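You operate a simulated robot arm through the tools that you are given. There is no shell and no other tool. Be economical: measure what you need, move in short steps, check, and stop when the job is done.

Carry out the task below with a simulated robot arm. There is one attempt and no reset: what you move stays moved.

JOB
Brush the crumbs into the pan and tip them into the scraps tub.
Fine: none stays on the table, two may stray; brush and pan go back. Set down upright: crumb brush.

The check looks at the end state, three seconds after you hand in, the way a careful person would. Anything else that was tipped, shoved, dropped, spilled or broken makes it a failure.

ROBOT AND FRAMES
A 7-joint arm with a two-finger parallel gripper, fixed in place. Base frame: the origin is at the foot of the arm, x ahead of it, y to its left, z up; the work surface is at about z = 0.76. Units: m, degrees, N and s.
With the tool pointing down near the work surface it reaches from about 0.2 to 0.68 m from the base axis. Its first joint turns from -66.0 to 66.0 degrees. Payload 2.4 kg.
The TCP is the grasp point between the finger pads, 0.03 m short of the fingertips. In the tool frame z runs along the fingers and y along their closing line. The gripper opens to 0.094 m. The fingers are 0.028 m wide and 0.01 m thick; the gripper's body (0.05 by 0.096 m) begins 0.055 m behind the TCP.
Orientation is that of the tool frame in the base frame, as a unit quaternion [w, x, y, z]. With the fingers straight down and closing along the base's y, the tool's x points along the base's -x, its y along +y and its z along -z.

CONTROLS
- The arm moves only by the tool drive_tool. Its argument "rows" is a list of rows, each a list of 7 numbers: the finger opening in m, from 0 to 0.094, then the shift along the base's x, y, z in m, then the turn, a rotation vector about the base's x, y, z in degrees. In form: [[hand, tx, ty, tz, rx, ry, rz], ...]. A call has 1 to 8 rows; each row is the pose to reach, as a shift and turn from the pose commanded when the call began. Rows are played at 5 a second. More than 0.05 m and 8.6 degrees between two rows, or a gripper value outside its range, and nothing of the call is played. A pose out of reach is approached as far as the arm can. The call stops where the force on the tool passes 60 N (or 10 N more than at its start, if that is more) or the arm is blocked; 0.2 s more then pass. The fingers move at their own pace (about 0.153 m/s each) and stop on an object; they squeeze with about 43 N. The grip force told is the motor's: it shows also when the fingers shut on nothing. Time passes only in rows, and 0.2 s behind the last, so rows that repeat a pose let the fingers close. The reply holds the time, the measured pose of the TCP, the force on the tool along the base axes, the opening and the grip force, in the units named above and with some noise, with the torque about the TCP (base axes, N m) and any sound that the robot's microphone picked up, and new pictures: "show" is both (left out), scene, wrist or none.
- Cameras (640 x 400 px; columns grow to the right, rows downward): "scene" is fixed at [0.036, 0.4659, 1.4541]; the picture's right is [-0.79, -0.61, 0.00], its down [-0.29, 0.38, -0.88] and it looks along [0.53, -0.70, -0.48] (base axes); focal length 315 px, centre (320, 200). "wrist" rides on the gripper at [0.076, 0.014, -0.103] in the tool frame; the picture's right is [-0.18, 0.98, 0.00], its down [-0.75, -0.14, -0.64] and it looks along [-0.63, -0.12, 0.77] (tool axes); focal length 243 px, centre (320, 200). There is no depth. A picture from a camera that has moved, and an enlarged one, comes with that camera's place and axes in the base frame and with its lens.
- enlarge(camera, box): a new picture of the part [left, top, right, bottom] of that camera's present view, enlarged. The clock stands still meanwhile.
- sign_off(): hands the job in; it is judged then, once.

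Go step by step. Nothing tells you positions but the pictures and the camera data: compare them with the known pose of the tool, close in by small moves and look again before you grip or let go. The budget is 120 turns and 200 pictures, counting those below and the enlarged ones. Unless the task says otherwise, let go and move clear before handing in, and close with one line.

The tools are called after "Request:" as name(argument=value, ...) on one line, values as JSON. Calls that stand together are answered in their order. drive_tool: Moves the arm, as the interface text tells. Its arguments: {"type":"object","properties":{"rows":{"type":"array"},"show":{"type":"string","enum":["both","scene","wrist","none"]}},"required":["rows"]} The other tools are called the same way: enlarge (camera, box) takes an enlarged picture of a part of a camera's view; sign_off () hands the job in.

At the start:

```text
t: 0.0
ee_pos: [0.2449, -0.2604, 1.1826]
orientation: [0.0, 0.0, 1.0, 0.001]
ft_force: [0.7, 0.8, 0.1]
wrist_torque: [0.01, 0.0, 0.01]
width: 0.094
finger_force: 0.0
```

scene: 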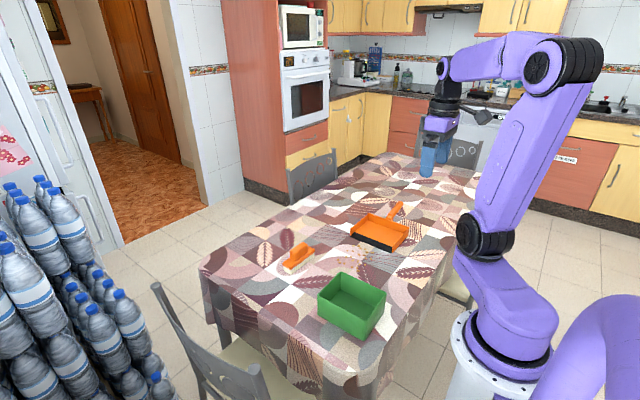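
wrist: 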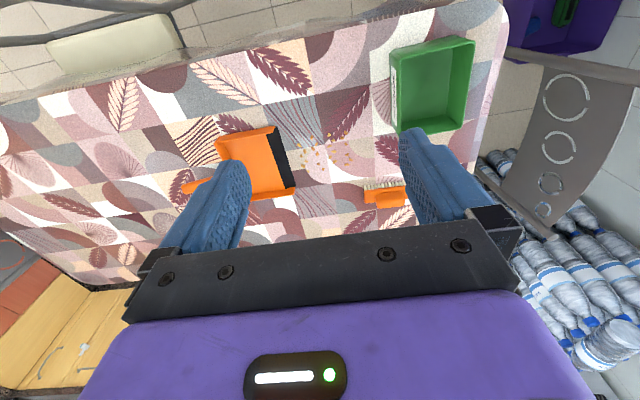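

I see an orange dustpan, an orange brush, a green tub and crumbs between pan and brush. I'll enlarge to measure them.

Request:
enlarge(camera="scene", box=[240, 180, 440, 340])

Request:
enlarge(camera="wrist", box=[170, 20, 490, 220])

```text
2.50 times, centred on (340, 260) of scene
camera zoom: at [0.036, 0.4659, 1.4541], right [-0.79, -0.61, 0.0], down [-0.29, 0.38, -0.88], along [0.53, -0.7, -0.48], focal length 787 px, centre (270, 50)
```

zoom: 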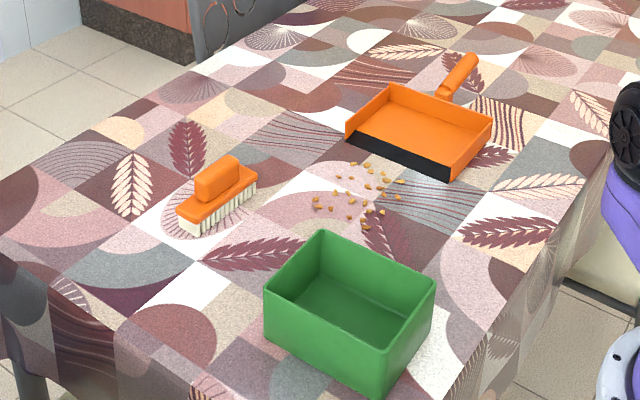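

```text
2.00 times, centred on (330, 120) of wrist
camera zoom: at [0.1707, -0.2451, 1.2856], right [0.18, 0.98, 0.0], down [0.75, -0.14, 0.64], along [0.63, -0.12, -0.77], focal length 485 px, centre (300, 360)
```

zoom: 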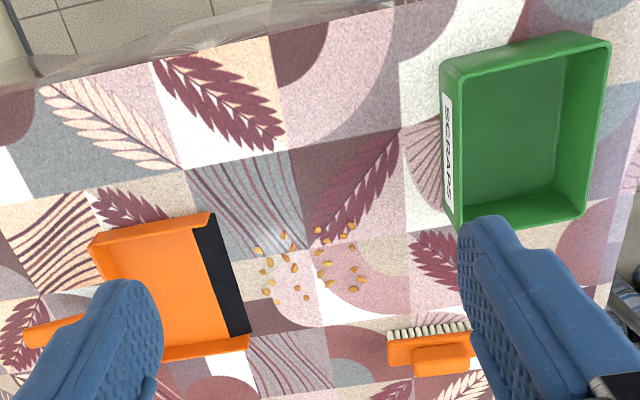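

The brush lies around (0.59, -0.15) with its length along y. The crumbs are around (0.46, -0.29), the pan lip is at y≈-0.38 facing +y, its raised handle ends near (0.45, -0.62), and the tub is centred near (0.336, -0.07). First I go above the brush while turning the tool by -90°.

Request:
drive_tool(rows=[[0.094, 0.04, 0.014, -0.02, 0, 0, -8.5], [0.094, 0.08, 0.028, -0.04, 0, 0, -17], [0.094, 0.12, 0.042, -0.06, 0, 0, -25.5], [0.094, 0.16, 0.056, -0.08, 0, 0, -34], [0.094, 0.2, 0.07, -0.1, 0, 0, -42.5], [0.094, 0.24, 0.084, -0.12, 0, 0, -51], [0.094, 0.28, 0.098, -0.14, 0, 0, -59.5], [0.094, 0.32, 0.112, -0.16, 0, 0, -68]], show="none")

Request:
drive_tool(rows=[[0.094, 0.01, 0.0, -0.03, 0, 0, -8], [0.094, 0.02, 0.0, -0.06, 0, 0, -16], [0.094, 0.025, 0.0, -0.09, 0, 0, -22], [0.094, 0.025, 0.0, -0.09, 0, 0, -22]])

```text
t: 1.8
ee_pos: [0.5648, -0.1473, 1.022]
orientation: [0.0, 0.561, 0.828, 0.0]
ft_force: [0.4, -1.7, 0.4]
wrist_torque: [0.02, 0.0, 0.0]
width: 0.0942
finger_force: 0.0
```

```text
t: 2.8
ee_pos: [0.5922, -0.1499, 0.9318]
orientation: [0.0, 0.708, 0.707, 0.0]
ft_force: [0.3, -0.2, -0.9]
wrist_torque: [0.02, 0.01, 0.03]
width: 0.094
finger_force: 0.1
camera wrist: at [0.6072, -0.0719, 1.0347], right [0.98, -0.19, 0.0], down [-0.14, -0.75, 0.64], along [-0.12, -0.63, -0.77], focal length 243 px, centre (320, 200)
```

scene: 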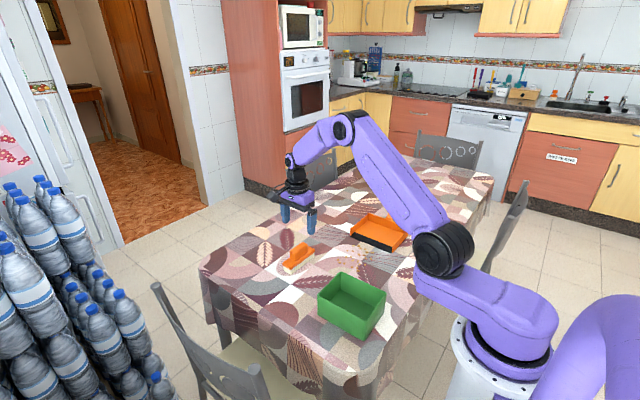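
wrist: 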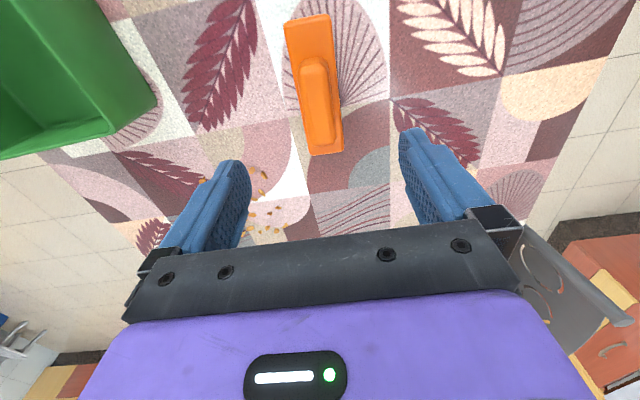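

The brush's centre is near (0.591, -0.144). Before descending I'll measure the heights of its block and knob.

Request:
enlarge(camera="scene", box=[270, 230, 334, 280])

Request:
enlarge(camera="wrist", box=[250, 0, 394, 170])

```text
8.00 times, centred on (302, 255) of scene
camera zoom: at [0.036, 0.4659, 1.4541], right [-0.79, -0.61, 0.0], down [-0.29, 0.38, -0.88], along [0.53, -0.7, -0.48], focal length 2518 px, centre (464, -240)
```

zoom: 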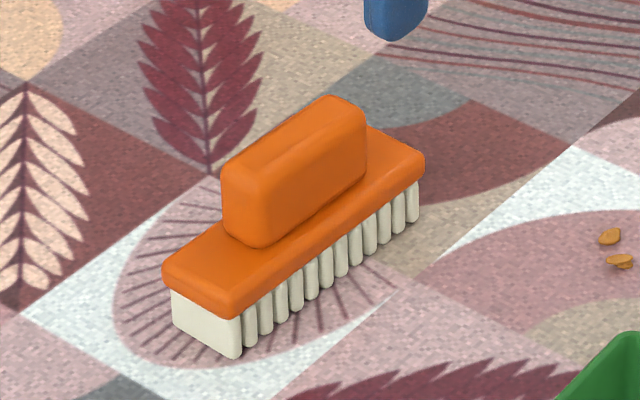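

```text
2.35 times, centred on (322, 85) of wrist
camera zoom: at [0.6072, -0.0719, 1.0347], right [0.98, -0.19, 0.0], down [-0.14, -0.75, 0.64], along [-0.12, -0.63, -0.77], focal length 571 px, centre (315, 471)
```

zoom: 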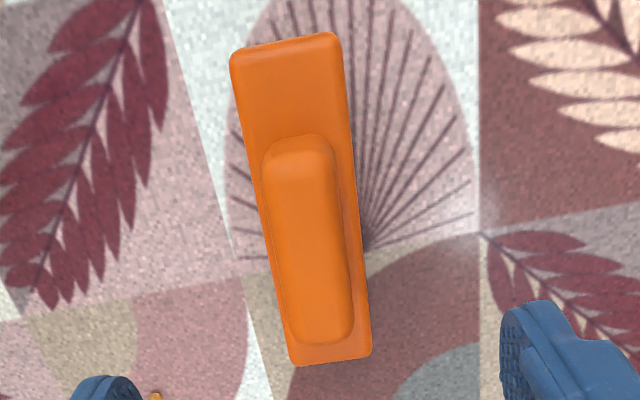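

The knob is about 28 mm tall on top of the block, which ends at z≈0.79. I'll descend so the fingertips straddle the knob just above the block.

Request:
drive_tool(rows=[[0.094, 0.001, 0.005, -0.03, 0, 0, -2], [0.094, 0.001, 0.005, -0.06, 0, 0, -2], [0.094, 0.001, 0.005, -0.085, 0, 0, -2], [0.094, 0.001, 0.005, -0.1, 0, 0, -2], [0.094, 0.001, 0.005, -0.107, 0, 0, -2], [0.094, 0.001, 0.005, -0.107, 0, 0, -2]])

```text
t: 4.2
ee_pos: [0.5907, -0.144, 0.825]
orientation: [-0.001, 0.72, 0.694, 0.0]
ft_force: [0.1, 0.2, 0.0]
wrist_torque: [0.01, 0.01, -0.02]
width: 0.094
finger_force: 0.0
camera wrist: at [0.6087, -0.0671, 0.9281], right [0.98, -0.22, 0.0], down [-0.17, -0.75, 0.64], along [-0.14, -0.63, -0.77], focal length 243 px, centre (320, 200)
```

scene: 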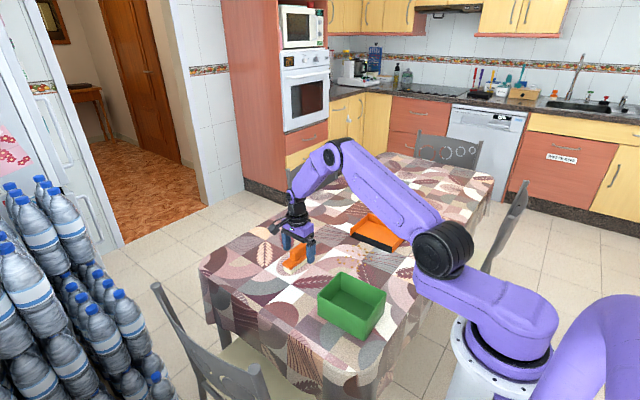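
wrist: 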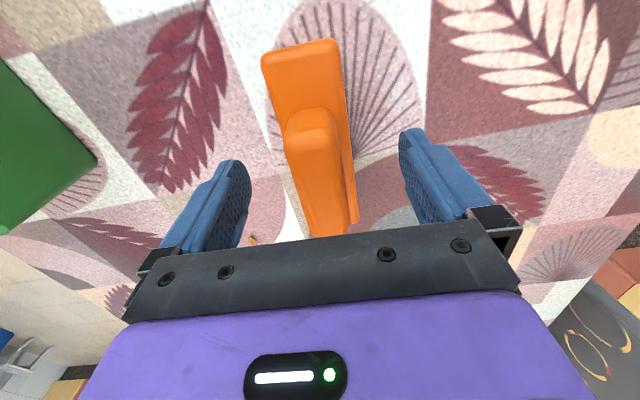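

The knob sits centred between the fingers. I'll close on it.

Request:
drive_tool(rows=[[0.05, 0, 0, 0, 0, 0, 0], [0.02, 0, 0, 0, 0, 0, 0], [0.0, 0, 0, 0, 0, 0, 0], [0.0, 0, 0, 0, 0, 0, 0]], show="none")

Request:
enlarge(camera="scene", box=[260, 190, 340, 280])

```text
t: 5.2
ee_pos: [0.5911, -0.145, 0.8248]
orientation: [-0.001, 0.719, 0.695, 0.0]
ft_force: [-0.1, -0.3, 0.9]
wrist_torque: [-0.02, 0.01, 0.0]
width: 0.0388
finger_force: 42.6
```

```text
4.44 times, centred on (300, 235) of scene
camera zoom: at [0.036, 0.4659, 1.4541], right [-0.79, -0.61, 0.0], down [-0.29, 0.38, -0.88], along [0.53, -0.7, -0.48], focal length 1399 px, centre (409, 44)
```

zoom: 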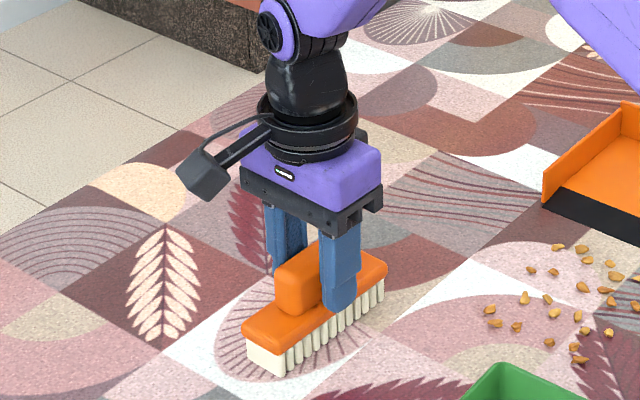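

The opening of 39 mm suggests the tips are pinching the block's sides rather than the knob. I'll reopen, rise 9 mm and take the knob instead.

Request:
drive_tool(rows=[[0.07, 0, 0, 0, 0, 0, 0], [0.07, 0, 0, 0, 0, 0, 0], [0.07, 0, 0, 0.009, 0, 0, 0], [0.0, 0, 0, 0.009, 0, 0, 0], [0.0, 0, 0, 0.009, 0, 0, 0], [0.0, 0, 0, 0.009, 0, 0, 0]], show="none")

Request:
enlarge(camera="scene", box=[270, 210, 334, 280])

```text
t: 6.6
ee_pos: [0.5911, -0.1442, 0.834]
orientation: [0.0, 0.719, 0.695, 0.0]
ft_force: [-0.4, 0.8, 0.0]
wrist_torque: [0.02, -0.01, 0.01]
width: 0.0292
finger_force: 43.0
```

```text
5.71 times, centred on (302, 245) of scene
camera zoom: at [0.036, 0.4659, 1.4541], right [-0.79, -0.61, 0.0], down [-0.29, 0.38, -0.88], along [0.53, -0.7, -0.48], focal length 1799 px, centre (423, -57)
```

zoom: 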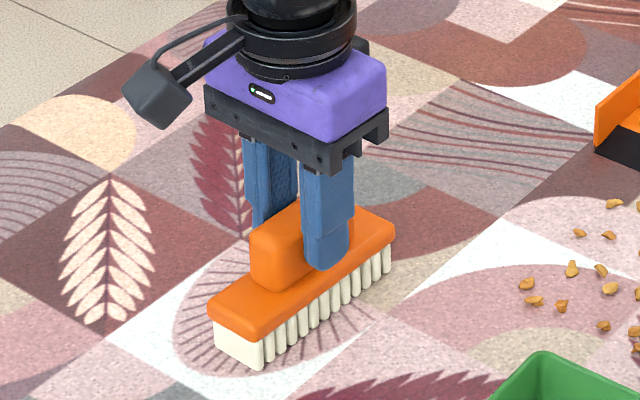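

The knob is now held at 29 mm, with a resting TCP height of 0.834. I'll lift, turn +90° and go to the sweep start between the crumbs and the tub.

Request:
drive_tool(rows=[[0, 0, 0, 0.04, 0, 0, 0], [0, 0, 0, 0.09, 0, 0, 0], [0, -0.01, -0.002, 0.09, 0, 0, 8.4], [0, -0.02, -0.005, 0.09, 0, 0, 16.8], [0, -0.035, -0.01, 0.09, 0, 0, 25.2], [0, -0.05, -0.015, 0.09, 0, 0, 33.6], [0, -0.065, -0.018, 0.09, 0, 0, 42], [0, -0.08, -0.02, 0.09, 0, 0, 50]], show="none")

Request:
drive_tool(rows=[[0, -0.01, -0.002, 0, 0, 0, 8], [0, -0.02, -0.004, 0, 0, 0, 16], [0, -0.03, -0.007, 0, 0, 0, 24], [0, -0.04, -0.01, 0, 0, 0, 32], [0, -0.05, -0.012, 0, 0, 0, 40], [0, -0.05, -0.012, 0, 0, 0, 40]])

```text
t: 8.4
ee_pos: [0.5104, -0.1646, 0.924]
orientation: [0.001, 0.357, 0.934, 0.001]
ft_force: [1.0, -0.3, -1.0]
wrist_torque: [0.0, -0.02, 0.0]
width: 0.0004
finger_force: 33.3
```

```text
t: 9.8
ee_pos: [0.4594, -0.1745, 0.9227]
orientation: [-0.001, 0.016, 1.0, 0.0]
ft_force: [-0.3, -0.8, 0.0]
wrist_torque: [0.02, 0.02, -0.04]
width: 0.0
finger_force: 33.1
camera wrist: at [0.3859, -0.1581, 1.0264], right [0.22, 0.98, 0.0], down [0.75, -0.17, 0.64], along [0.63, -0.14, -0.77], focal length 243 px, centre (320, 200)
```

scene: 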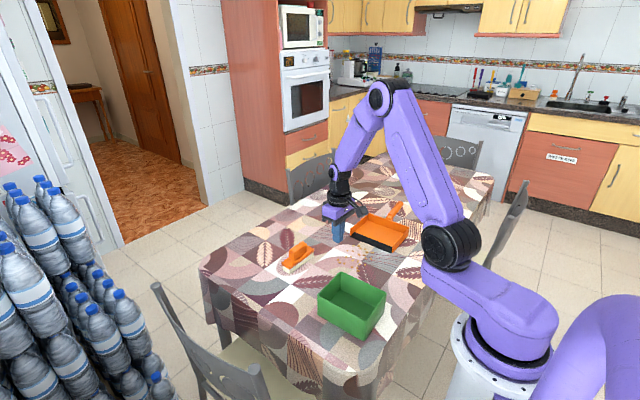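
wrist: 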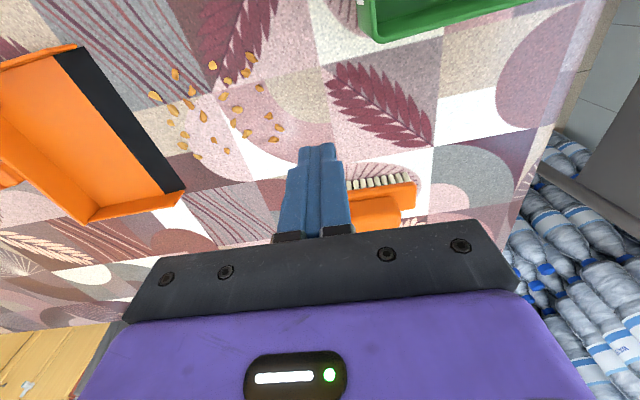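

The brush slipped from the fingertips and still stands at its place, upright. I'll go back and grip it lower, around the block.

Request:
drive_tool(rows=[[0.094, 0.01, 0.002, 0, 0, 0, -8], [0.094, 0.02, 0.004, 0, 0, 0, -16], [0.094, 0.03, 0.007, 0, 0, 0, -24], [0.094, 0.04, 0.01, 0, 0, 0, -32], [0.094, 0.05, 0.012, 0, 0, 0, -40]], show="none")

Request:
drive_tool(rows=[[0.094, 0.01, 0.002, 0.0, 0, 0, -8], [0.094, 0.02, 0.005, 0, 0, 0, -16], [0.094, 0.035, 0.01, 0, 0, 0, -24], [0.094, 0.05, 0.015, 0, 0, 0, -32], [0.094, 0.065, 0.018, 0, 0, 0, -40], [0.094, 0.08, 0.02, 0, 0, 0, -48], [0.094, 0.08, 0.02, 0, 0, 0, -50], [0.094, 0.08, 0.02, 0, 0, 0, -50]])

Request:
enlarge(camera="wrist", box=[250, 0, 394, 170])

Request:
enlarge(camera="scene", box=[270, 230, 334, 280])

```text
t: 11.0
ee_pos: [0.5107, -0.1617, 0.9237]
orientation: [0.0, 0.36, 0.933, -0.001]
ft_force: [0.3, -0.4, -0.5]
wrist_torque: [0.01, 0.01, -0.01]
width: 0.0941
finger_force: 0.1
```

```text
t: 12.8
ee_pos: [0.5919, -0.1435, 0.9237]
orientation: [-0.001, 0.72, 0.694, 0.0]
ft_force: [-0.1, -0.5, 0.7]
wrist_torque: [0.03, -0.01, 0.02]
width: 0.0939
finger_force: 0.0
camera wrist: at [0.6105, -0.0661, 1.0274], right [0.98, -0.22, 0.0], down [-0.17, -0.75, 0.64], along [-0.14, -0.63, -0.77], focal length 243 px, centre (320, 200)
```

scene: 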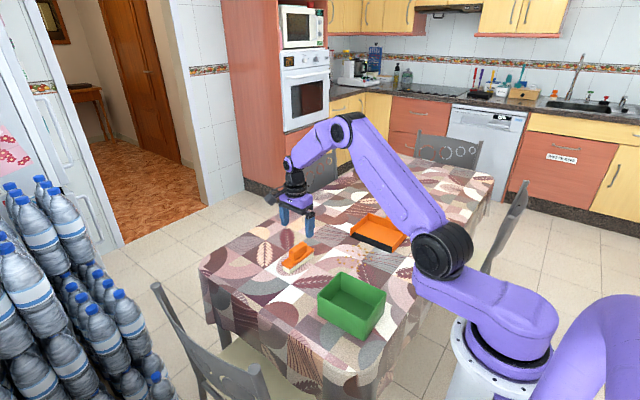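
wrist: 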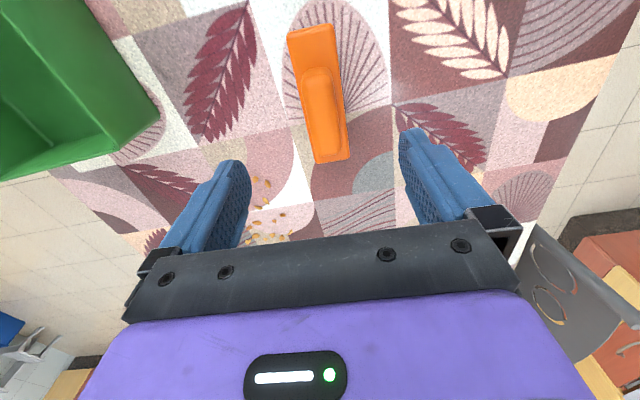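

```text
2.35 times, centred on (322, 85) of wrist
camera zoom: at [0.6105, -0.0661, 1.0274], right [0.98, -0.22, 0.0], down [-0.17, -0.75, 0.64], along [-0.14, -0.63, -0.77], focal length 571 px, centre (315, 471)
```

zoom: 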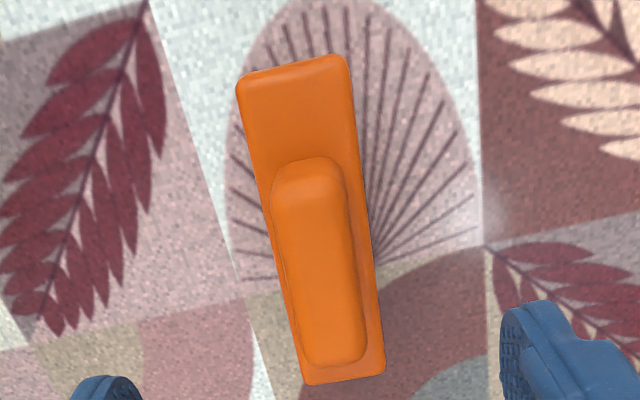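

```text
8.00 times, centred on (302, 255) of scene
camera zoom: at [0.036, 0.4659, 1.4541], right [-0.79, -0.61, 0.0], down [-0.29, 0.38, -0.88], along [0.53, -0.7, -0.48], focal length 2518 px, centre (464, -240)
```

zoom: 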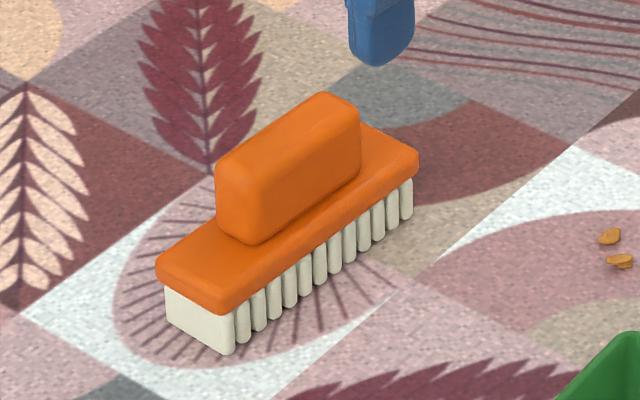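

The brush moved only about 3 mm. I'll descend lower this time to hold the block.

Request:
drive_tool(rows=[[0.094, 0.003, 0, -0.04, 0, 0, -1], [0.094, 0.003, 0, -0.08, 0, 0, -1], [0.094, 0.003, 0, -0.1, 0, 0, -1], [0.094, 0.003, 0, -0.112, 0, 0, -1], [0.094, 0.003, 0, -0.112, 0, 0, -1], [0.0, 0.003, 0, -0.112, 0, 0, -1], [0.0, 0.003, 0, -0.112, 0, 0, -1], [0.0, 0.003, 0, -0.112, 0, 0, -1]], show="none")

Request:
drive_tool(rows=[[0, 0, 0, 0.02, 0, 0, 0], [0, 0, 0, 0.04, 0, 0, 0], [0, 0, 0, 0.05, 0, 0, 0]])

Request:
enlarge(camera="scene", box=[270, 200, 334, 280])

```text
t: 14.6
ee_pos: [0.5956, -0.1426, 0.8102]
orientation: [0.0, 0.726, 0.688, 0.0]
ft_force: [0.5, -0.2, 0.1]
wrist_torque: [-0.03, 0.0, -0.03]
width: 0.039
finger_force: 42.5
```

```text
t: 15.4
ee_pos: [0.5954, -0.1411, 0.862]
orientation: [0.0, 0.725, 0.688, 0.0]
ft_force: [0.2, -0.3, -0.5]
wrist_torque: [0.02, 0.02, 0.01]
width: 0.0389
finger_force: 43.1
camera wrist: at [0.6147, -0.0655, 0.9653], right [0.97, -0.24, 0.0], down [-0.18, -0.75, 0.64], along [-0.15, -0.62, -0.77], focal length 243 px, centre (320, 200)
```

scene: 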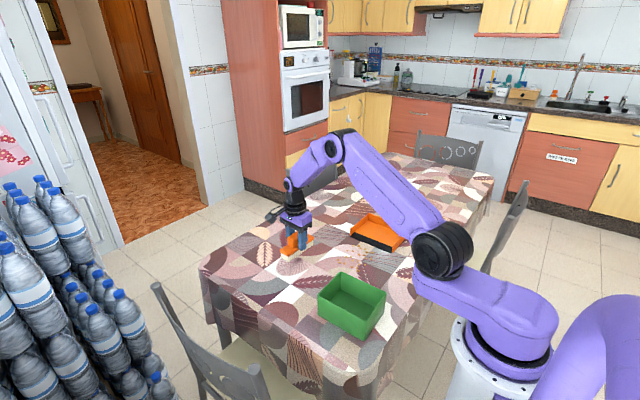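
wrist: 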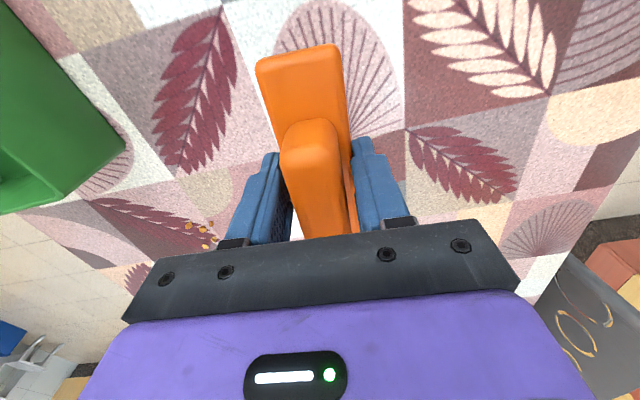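

```text
5.00 times, centred on (302, 240) of scene
camera zoom: at [0.036, 0.4659, 1.4541], right [-0.79, -0.61, 0.0], down [-0.29, 0.38, -0.88], along [0.53, -0.7, -0.48], focal length 1574 px, centre (410, 0)
```

zoom: 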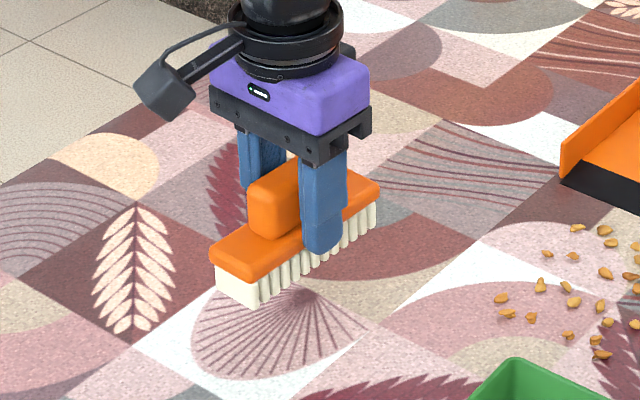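

The brush is firmly held now. I'll turn it +90° on the way to the sweep start.

Request:
drive_tool(rows=[[0, 0, -0.01, 0.03, 0, 0, 8.4], [0, -0.01, -0.02, 0.03, 0, 0, 16.8], [0, -0.02, -0.03, 0.03, 0, 0, 25.2], [0, -0.035, -0.035, 0.03, 0, 0, 33.6], [0, -0.05, -0.035, 0.03, 0, 0, 42], [0, -0.07, -0.035, 0.03, 0, 0, 50]], show="none")

Request:
drive_tool(rows=[[0, -0.01, 0, 0, 0, 0, 8], [0, -0.02, 0, 0, 0, 0, 16], [0, -0.04, 0, 0, 0, 0, 24], [0, -0.05, 0, 0, 0, 0, 32], [0, -0.064, 0, 0, 0, 0, 40], [0, -0.064, 0, 0, 0, 0, 40]])

Request:
enlarge(camera="scene", box=[300, 180, 428, 270])

```text
t: 16.8
ee_pos: [0.5231, -0.1779, 0.8922]
orientation: [0.0, 0.366, 0.931, 0.001]
ft_force: [-0.6, -0.3, -1.4]
wrist_torque: [-0.01, -0.01, 0.0]
width: 0.0391
finger_force: 42.7
```

```text
t: 18.2
ee_pos: [0.4612, -0.178, 0.8929]
orientation: [0.0, 0.025, 1.0, 0.0]
ft_force: [0.6, 0.5, -2.4]
wrist_torque: [-0.04, 0.0, 0.01]
width: 0.0389
finger_force: 43.3
camera wrist: at [0.3863, -0.1591, 0.9958], right [0.23, 0.97, 0.0], down [0.75, -0.18, 0.64], along [0.62, -0.15, -0.77], focal length 243 px, centre (320, 200)
```

scene: 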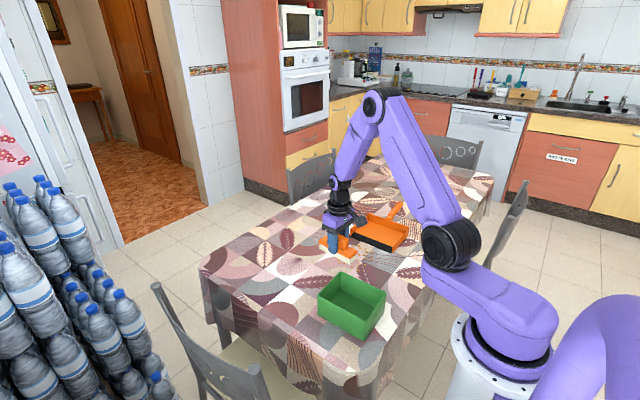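
wrist: 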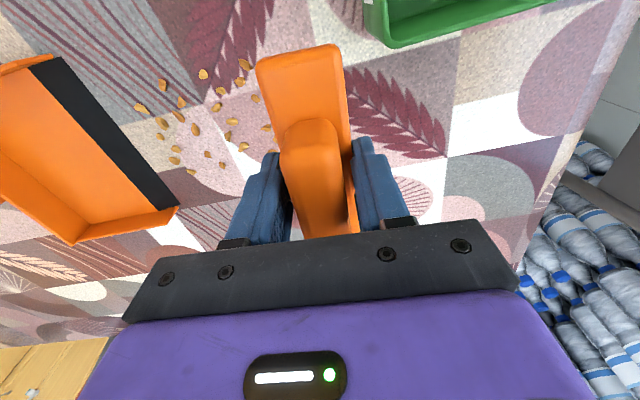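

```text
4.44 times, centred on (364, 225) of scene
camera zoom: at [0.036, 0.4659, 1.4541], right [-0.79, -0.61, 0.0], down [-0.29, 0.38, -0.88], along [0.53, -0.7, -0.48], focal length 1399 px, centre (124, 89)
```

zoom: 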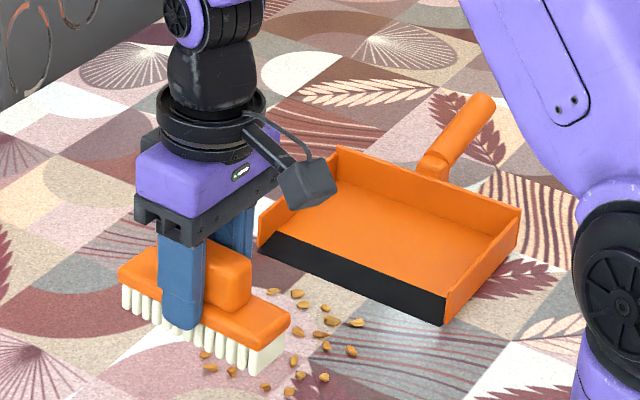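

The brush is parallel to the lip and its length covers the crumbs' spread in x. I'll lower it to the table and sweep slowly toward the pan, stopping short of the lip to check.

Request:
drive_tool(rows=[[0, -0.003, 0, -0.03, 0, 0, 0], [0, -0.003, 0, -0.06, 0, 0, 0], [0, -0.003, 0, -0.079, 0, 0, 0], [0, -0.003, 0, -0.079, 0, 0, 0], [0, -0.003, -0.015, -0.079, 0, 0, 0], [0, -0.003, -0.03, -0.079, 0, 0, 0], [0, -0.003, -0.045, -0.079, 0, 0, 0], [0, -0.003, -0.06, -0.079, 0, 0, 0]])

Request:
enlarge(camera="scene", box=[300, 180, 428, 270])

```text
t: 20.0
ee_pos: [0.4564, -0.2381, 0.8125]
orientation: [0.0, 0.026, 1.0, 0.0]
ft_force: [-0.8, 1.1, -0.1]
wrist_torque: [-0.01, -0.01, 0.0]
width: 0.039
finger_force: 43.6
camera wrist: at [0.3817, -0.2191, 0.9166], right [0.24, 0.97, 0.0], down [0.74, -0.18, 0.64], along [0.62, -0.15, -0.77], focal length 243 px, centre (320, 200)
```

scene: 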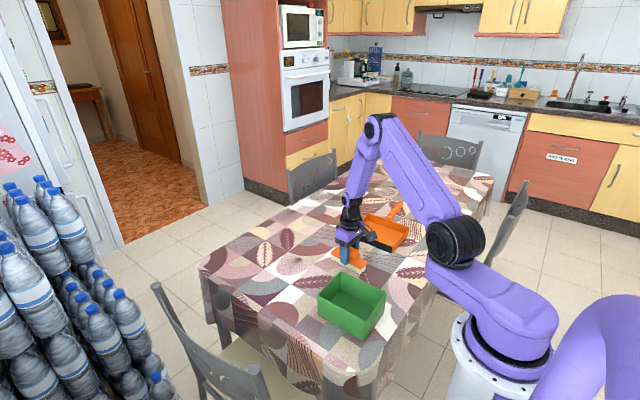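
wrist: 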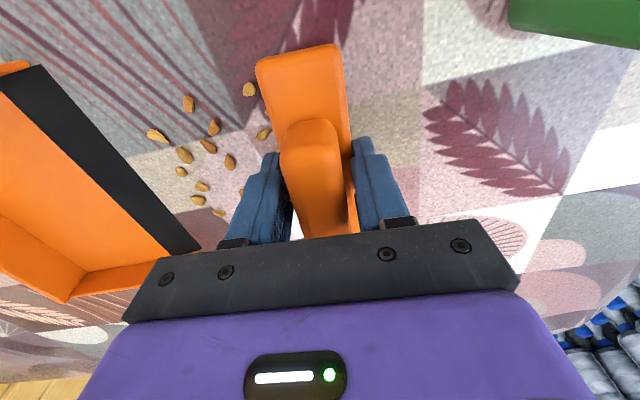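

```text
4.44 times, centred on (364, 225) of scene
camera zoom: at [0.036, 0.4659, 1.4542], right [-0.79, -0.61, 0.0], down [-0.29, 0.38, -0.88], along [0.53, -0.7, -0.48], focal length 1399 px, centre (124, 89)
```

zoom: 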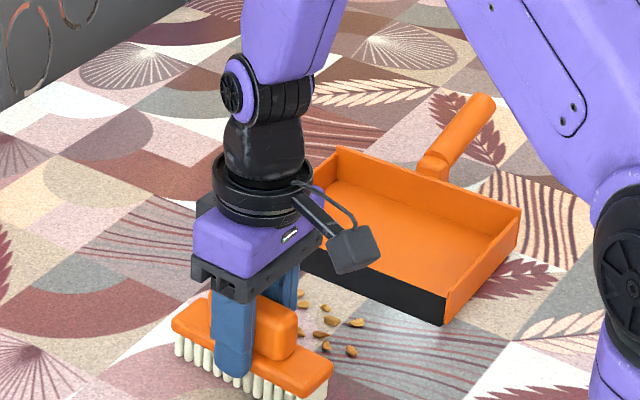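

Crumbs are moving ahead of the brush. I'll continue up to just before the lip.

Request:
drive_tool(rows=[[0, 0, -0.015, 0, 0, 0, 0], [0, 0, -0.03, 0, 0, 0, 0], [0, 0, -0.045, 0, 0, 0, 0], [0, 0, -0.06, 0, 0, 0, 0], [0, 0, -0.075, 0, 0, 0, 0], [0, 0, -0.088, 0, 0, 0, 0]])

Request:
enlarge(camera="scene", box=[300, 180, 428, 270])

```text
t: 21.4
ee_pos: [0.457, -0.3263, 0.8145]
orientation: [0.0, 0.026, 1.0, 0.0]
ft_force: [-0.8, 0.1, -1.4]
wrist_torque: [0.0, 0.01, -0.01]
width: 0.0393
finger_force: 42.6
camera wrist: at [0.3823, -0.3072, 0.9166], right [0.24, 0.97, 0.0], down [0.75, -0.18, 0.64], along [0.62, -0.15, -0.77], focal length 243 px, centre (320, 200)
```

scene: 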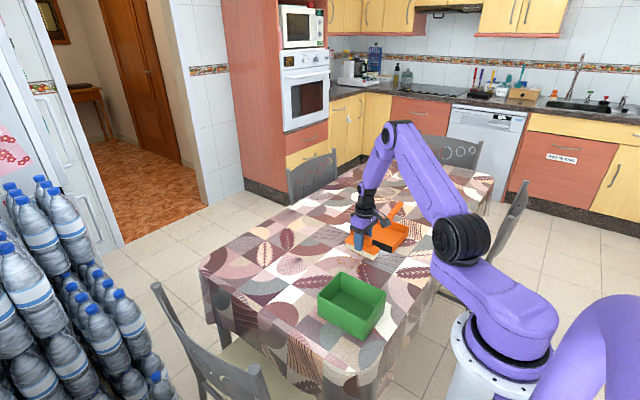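
wrist: 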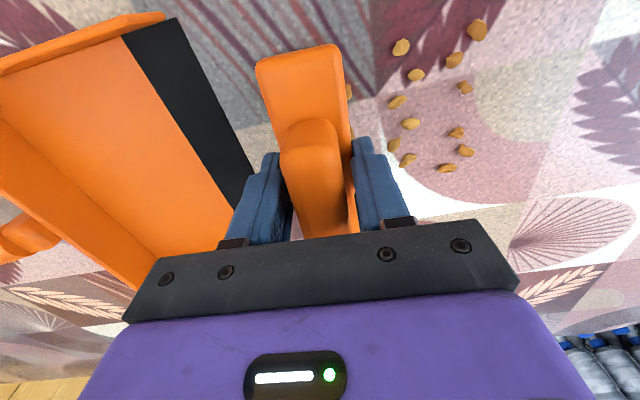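

```text
4.44 times, centred on (364, 225) of scene
camera zoom: at [0.036, 0.4659, 1.4542], right [-0.79, -0.61, 0.0], down [-0.29, 0.38, -0.88], along [0.53, -0.7, -0.48], focal length 1399 px, centre (124, 89)
```

zoom: 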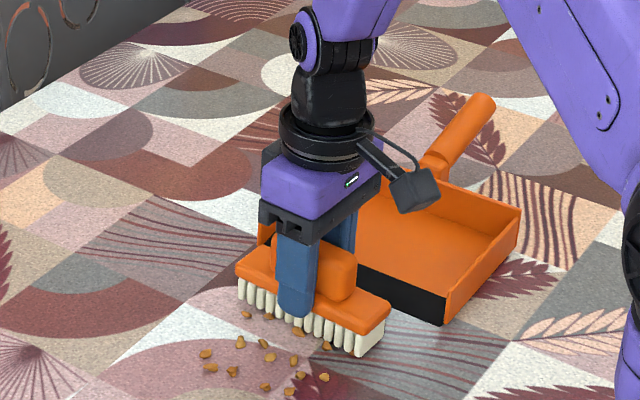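

The crumbs stayed in place: the brush passed over them, so the bristles ride too high. I'll lift, return to the start and lower until I feel contact.

Request:
drive_tool(rows=[[0, 0, 0, 0.03, 0, 0, 0], [0, 0, 0.04, 0.04, 0, 0, 0], [0, 0, 0.09, 0.04, 0, 0, 0], [0, 0, 0.13, 0.04, 0, 0, 0], [0, 0, 0.148, 0.04, 0, 0, 0], [0, 0, 0.148, 0.01, 0, 0, 0], [0, 0, 0.148, 0.0, 0, 0, 0], [0, 0, 0.148, 0.0, 0, 0, 0]], show="none")

Request:
drive_tool(rows=[[0, 0, 0, -0.001, 0, 0, 0], [0, 0, 0, -0.002, 0, 0, 0], [0, 0, 0, -0.002, 0, 0, 0]])

Request:
enlarge(camera="scene", box=[310, 215, 374, 265])

```text
t: 23.2
ee_pos: [0.4578, -0.1761, 0.8139]
orientation: [0.0, 0.026, 1.0, 0.001]
ft_force: [-0.2, 0.1, -1.3]
wrist_torque: [0.0, -0.01, 0.01]
width: 0.039
finger_force: 43.0
```

```text
t: 24.0
ee_pos: [0.4582, -0.1783, 0.8107]
orientation: [0.0, 0.026, 1.0, 0.001]
ft_force: [0.5, 0.2, -1.6]
wrist_torque: [0.0, -0.01, -0.02]
width: 0.0389
finger_force: 43.5
camera wrist: at [0.384, -0.1586, 0.9151], right [0.24, 0.97, 0.0], down [0.74, -0.18, 0.64], along [0.62, -0.15, -0.77], focal length 243 px, centre (320, 200)
```

scene: 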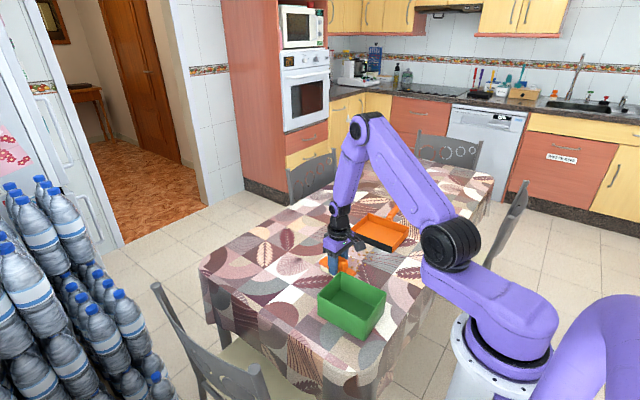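
wrist: 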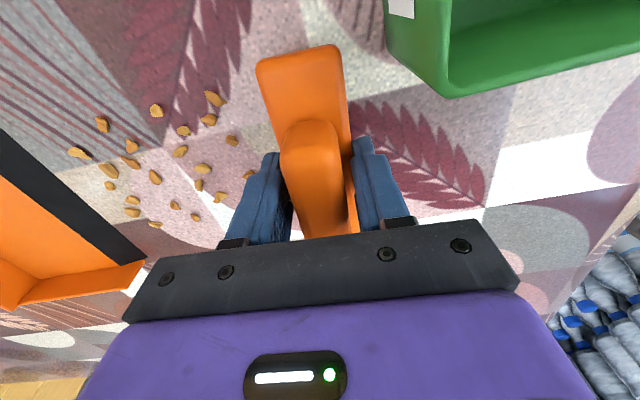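

```text
8.00 times, centred on (342, 240) of scene
camera zoom: at [0.036, 0.4659, 1.4541], right [-0.79, -0.61, 0.0], down [-0.29, 0.38, -0.88], along [0.53, -0.7, -0.48], focal length 2518 px, centre (144, -120)
```

zoom: 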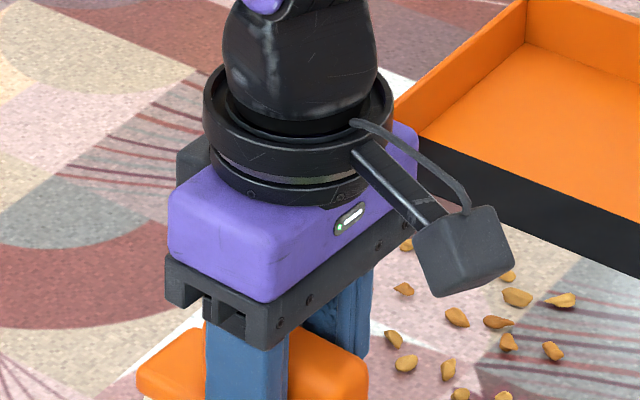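

There's no contact yet. I'll lower further in small steps.

Request:
drive_tool(rows=[[0, 0, 0, -0.001, 0, 0, 0], [0, 0, 0, -0.002, 0, 0, 0], [0, 0, 0, -0.002, 0, 0, 0]], show="none")

Request:
drive_tool(rows=[[0, 0, 0, -0.001, 0, 0, 0], [0, 0, 0, -0.002, 0, 0, 0], [0, 0, 0, -0.002, 0, 0, 0]], show="none")

Request:
enlarge(camera="scene", box=[310, 240, 374, 290])

```text
t: 24.8
ee_pos: [0.4585, -0.1774, 0.8108]
orientation: [0.0, 0.026, 1.0, 0.0]
ft_force: [-6.8, 8.2, 36.2]
wrist_torque: [0.43, 0.38, -0.08]
width: 0.0389
finger_force: 43.1
```

```text
t: 25.2
ee_pos: [0.458, -0.1778, 0.8093]
orientation: [0.0, 0.025, 1.0, 0.0]
ft_force: [-4.7, 1.0, 11.9]
wrist_torque: [-0.03, -0.14, 0.07]
width: 0.039
finger_force: 43.5
stopped in row 2: the force on the tool passed its limit at 62 N (the readings are from after the stop); the commanded pose is now the measured one
```

```text
8.00 times, centred on (342, 265) of scene
camera zoom: at [0.0357, 0.466, 1.4541], right [-0.79, -0.61, 0.0], down [-0.29, 0.38, -0.88], along [0.53, -0.7, -0.48], focal length 2518 px, centre (144, -320)
```

zoom: 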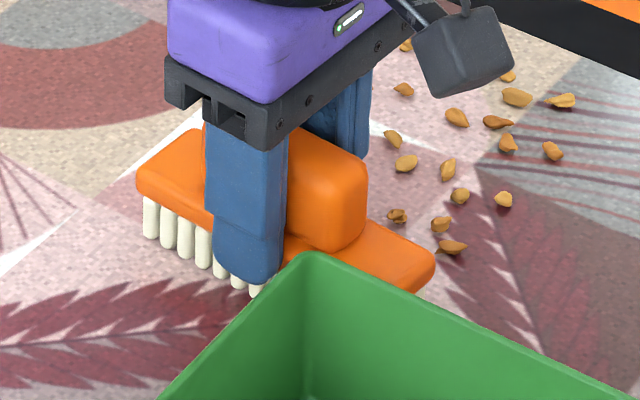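

Contact is at a TCP height of about 0.8105, so the earlier pass was 2–3 mm too high. I'll sweep now in light contact and check.

Request:
drive_tool(rows=[[0, 0, 0, 0.0007, 0, 0, 0], [0, 0, -0.015, 0.0007, 0, 0, 0], [0, 0, -0.03, 0.0007, 0, 0, 0], [0, 0, -0.045, 0.0007, 0, 0, 0], [0, 0, -0.06, 0.0007, 0, 0, 0], [0, 0, -0.075, 0.0007, 0, 0, 0]])

Request:
enlarge(camera="scene", box=[310, 205, 406, 280])

```text
t: 26.6
ee_pos: [0.4586, -0.2534, 0.8121]
orientation: [0.002, 0.027, 1.0, 0.001]
ft_force: [1.7, 12.3, 32.1]
wrist_torque: [0.49, 0.08, -0.25]
width: 0.0389
finger_force: 43.3
camera wrist: at [0.3849, -0.2338, 0.9138], right [0.24, 0.97, 0.0], down [0.74, -0.18, 0.64], along [0.63, -0.15, -0.77], focal length 243 px, centre (320, 200)
```

scene: 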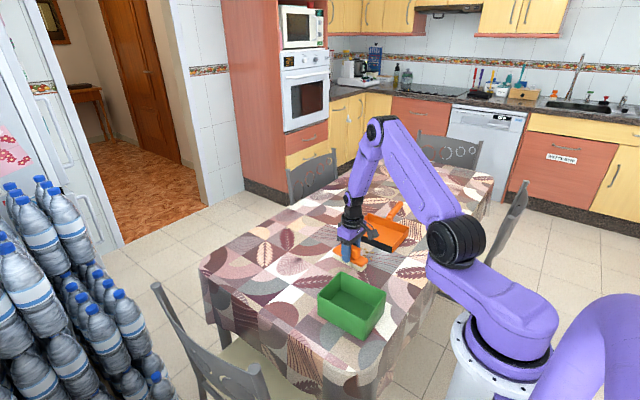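
wrist: 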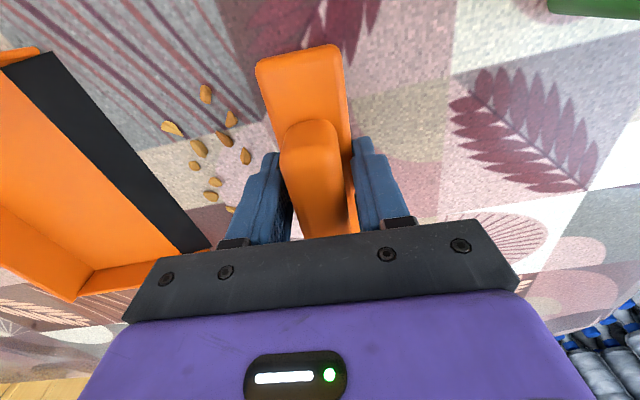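

```text
5.33 times, centred on (358, 242) of scene
camera zoom: at [0.0355, 0.4665, 1.454], right [-0.79, -0.61, 0.0], down [-0.29, 0.38, -0.88], along [0.53, -0.7, -0.48], focal length 1679 px, centre (117, -27)
```

zoom: 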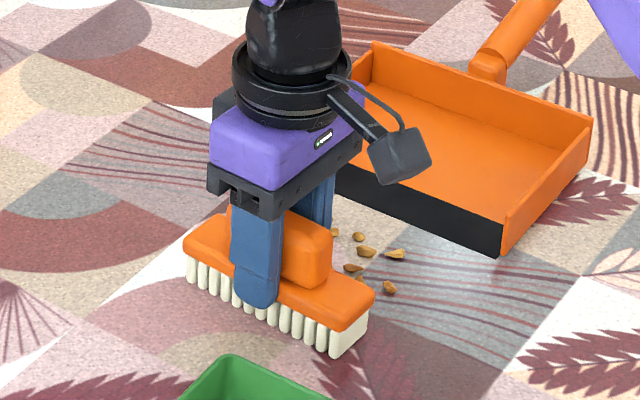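

No crumbs are left behind now. The pressing force is a bit high at 32 N, so I'll ease it slightly and continue to the lip.

Request:
drive_tool(rows=[[0, 0, -0.012, 0.0007, 0, 0, 0], [0, 0, -0.024, 0.0008, 0, 0, 0], [0, 0, -0.036, 0.0008, 0, 0, 0], [0, 0, -0.048, 0.0008, 0, 0, 0], [0, 0, -0.06, 0.0008, 0, 0, 0], [0, 0, -0.072, 0.0008, 0, 0, 0], [0, 0, -0.082, 0.0008, 0, 0, 0]])

Request:
enlarge(camera="scene", box=[310, 195, 406, 270])

```text
t: 28.2
ee_pos: [0.4588, -0.3344, 0.8128]
orientation: [0.0, 0.026, 1.0, 0.0]
ft_force: [-0.2, -0.1, -0.8]
wrist_torque: [-0.03, -0.03, 0.03]
width: 0.039
finger_force: 43.3
camera wrist: at [0.3855, -0.3153, 0.9152], right [0.24, 0.97, 0.0], down [0.75, -0.18, 0.64], along [0.62, -0.15, -0.77], focal length 243 px, centre (320, 200)
```

scene: 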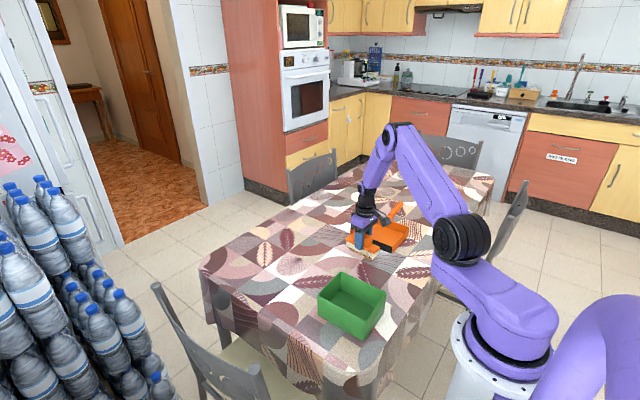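
wrist: 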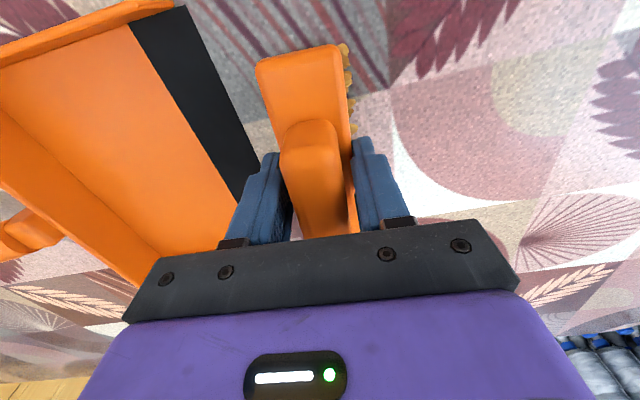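

```text
5.33 times, centred on (358, 232) of scene
camera zoom: at [0.036, 0.4659, 1.4542], right [-0.79, -0.61, 0.0], down [-0.29, 0.38, -0.88], along [0.53, -0.7, -0.48], focal length 1679 px, centre (117, 27)
```

zoom: 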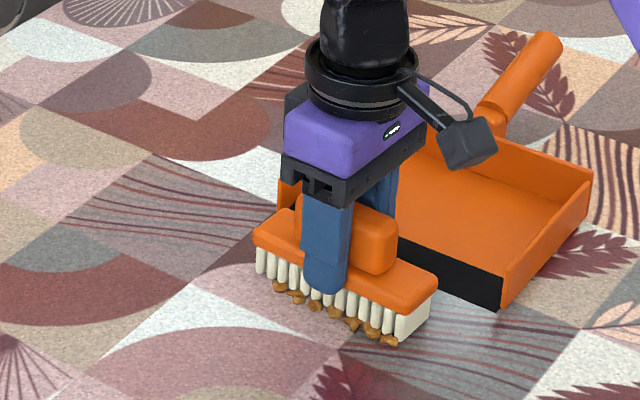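

Easing the pressure let the crumbs slip under; they now lie in a row behind the brush. I'll go back behind them, press to about 30 N again and re-sweep.

Request:
drive_tool(rows=[[0, 0, 0, 0.02, 0, 0, 0], [0, 0, 0.03, 0.03, 0, 0, 0], [0, 0, 0.07, 0.03, 0, 0, 0], [0, 0, 0.07, 0.01, 0, 0, 0], [0, 0, 0.07, 0.001, 0, 0, 0], [0, 0, 0.07, -0.0005, 0, 0, 0], [0, 0, 0.07, -0.001, 0, 0, 0], [0, 0, 0.07, -0.001, 0, 0, 0]])

Request:
enlarge(camera="scene", box=[310, 195, 406, 270])

```text
t: 30.0
ee_pos: [0.4596, -0.2642, 0.8117]
orientation: [0.0, 0.025, 1.0, 0.001]
ft_force: [0.2, -0.1, -1.3]
wrist_torque: [0.0, -0.01, -0.03]
width: 0.0392
finger_force: 43.4
camera wrist: at [0.3849, -0.2454, 0.9145], right [0.23, 0.97, 0.0], down [0.75, -0.18, 0.64], along [0.62, -0.15, -0.77], focal length 243 px, centre (320, 200)
```

scene: 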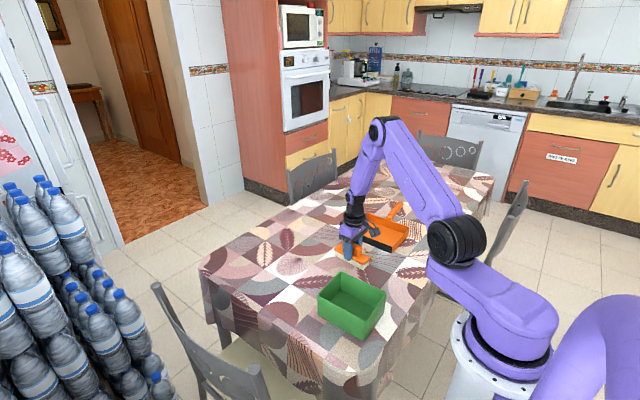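
wrist: 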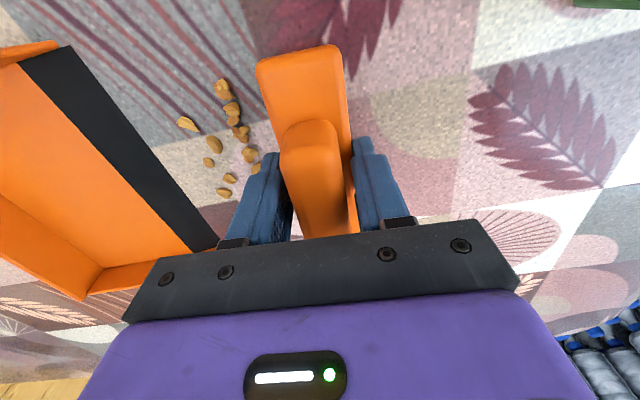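

```text
5.33 times, centred on (358, 232) of scene
camera zoom: at [0.036, 0.4659, 1.4541], right [-0.79, -0.61, 0.0], down [-0.29, 0.38, -0.88], along [0.53, -0.7, -0.48], focal length 1679 px, centre (117, 27)
```

zoom: 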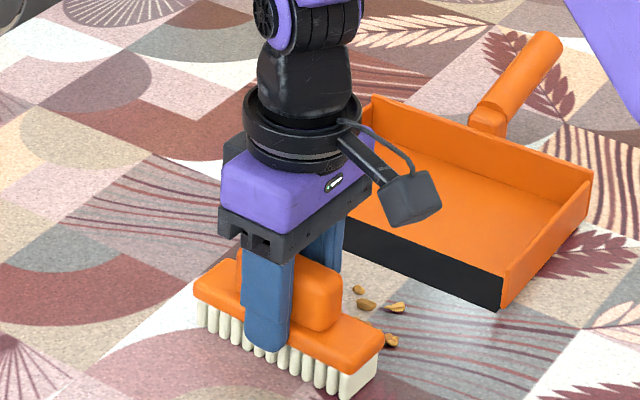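

No contact yet at this height; the brush probably slid slightly in the grip. I'll press down gently in half-millimetre steps.

Request:
drive_tool(rows=[[0, 0, 0, -0.0005, 0, 0, 0], [0, 0, 0, -0.001, 0, 0, 0], [0, 0, 0, -0.001, 0, 0, 0]], show="none")

Request:
drive_tool(rows=[[0, 0, 0, -0.0005, 0, 0, 0], [0, 0, 0, -0.0005, 0, 0, 0]], show="none")

```text
t: 30.8
ee_pos: [0.4592, -0.2657, 0.8101]
orientation: [0.001, 0.026, 1.0, 0.0]
ft_force: [-3.6, 4.3, 14.9]
wrist_torque: [0.15, 0.22, 0.01]
width: 0.039
finger_force: 43.4
```

```text
t: 31.4
ee_pos: [0.4585, -0.2639, 0.8097]
orientation: [0.002, 0.025, 1.0, 0.0]
ft_force: [-1.2, 7.9, 25.0]
wrist_torque: [0.33, 0.35, -0.03]
width: 0.0389
finger_force: 42.9
```

Contact is 25 N. Sweeping to the lip, in two checked parts.

Request:
drive_tool(rows=[[0, 0, -0.012, 0, 0, 0, 0], [0, 0, -0.024, 0, 0, 0, 0], [0, 0, -0.036, 0, 0, 0, 0]], show="none")

Request:
drive_tool(rows=[[0, 0, -0.012, 0, 0, 0, 0], [0, 0, -0.024, 0, 0, 0, 0], [0, 0, -0.036, 0, 0, 0, 0], [0, 0, -0.044, 0, 0, 0, 0]])

Request:
enlarge(camera="scene", box=[310, 195, 406, 270])

```text
t: 32.2
ee_pos: [0.458, -0.3034, 0.8109]
orientation: [0.001, 0.027, 1.0, 0.0]
ft_force: [0.2, 4.5, 9.7]
wrist_torque: [0.07, -0.43, 0.11]
width: 0.0392
finger_force: 43.1
```

```text
t: 33.2
ee_pos: [0.4592, -0.3437, 0.8107]
orientation: [0.0, 0.025, 1.0, 0.0]
ft_force: [0.2, 6.8, 11.6]
wrist_torque: [0.15, 0.04, -0.04]
width: 0.0389
finger_force: 43.3
camera wrist: at [0.3841, -0.3241, 0.9138], right [0.23, 0.97, 0.0], down [0.75, -0.18, 0.64], along [0.62, -0.15, -0.77], focal length 243 px, centre (320, 200)
```

scene: 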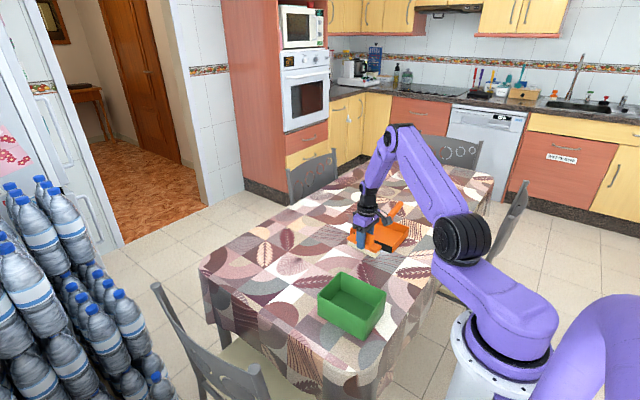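
wrist: 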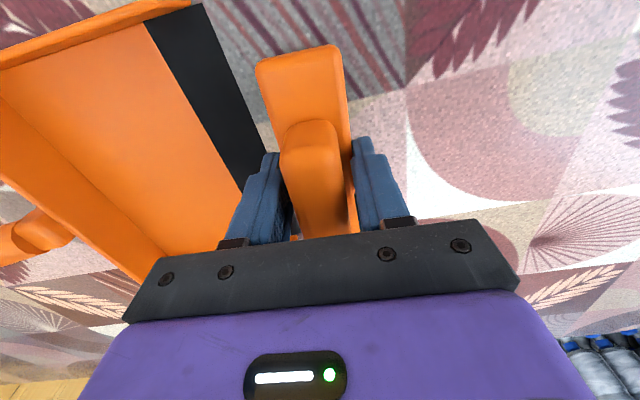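

```text
5.33 times, centred on (358, 232) of scene
camera zoom: at [0.0358, 0.4662, 1.4541], right [-0.79, -0.61, 0.0], down [-0.29, 0.38, -0.88], along [0.53, -0.7, -0.48], focal length 1679 px, centre (117, 27)
```

zoom: 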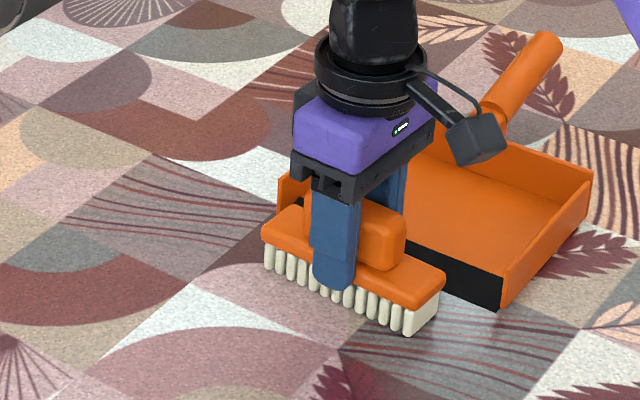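

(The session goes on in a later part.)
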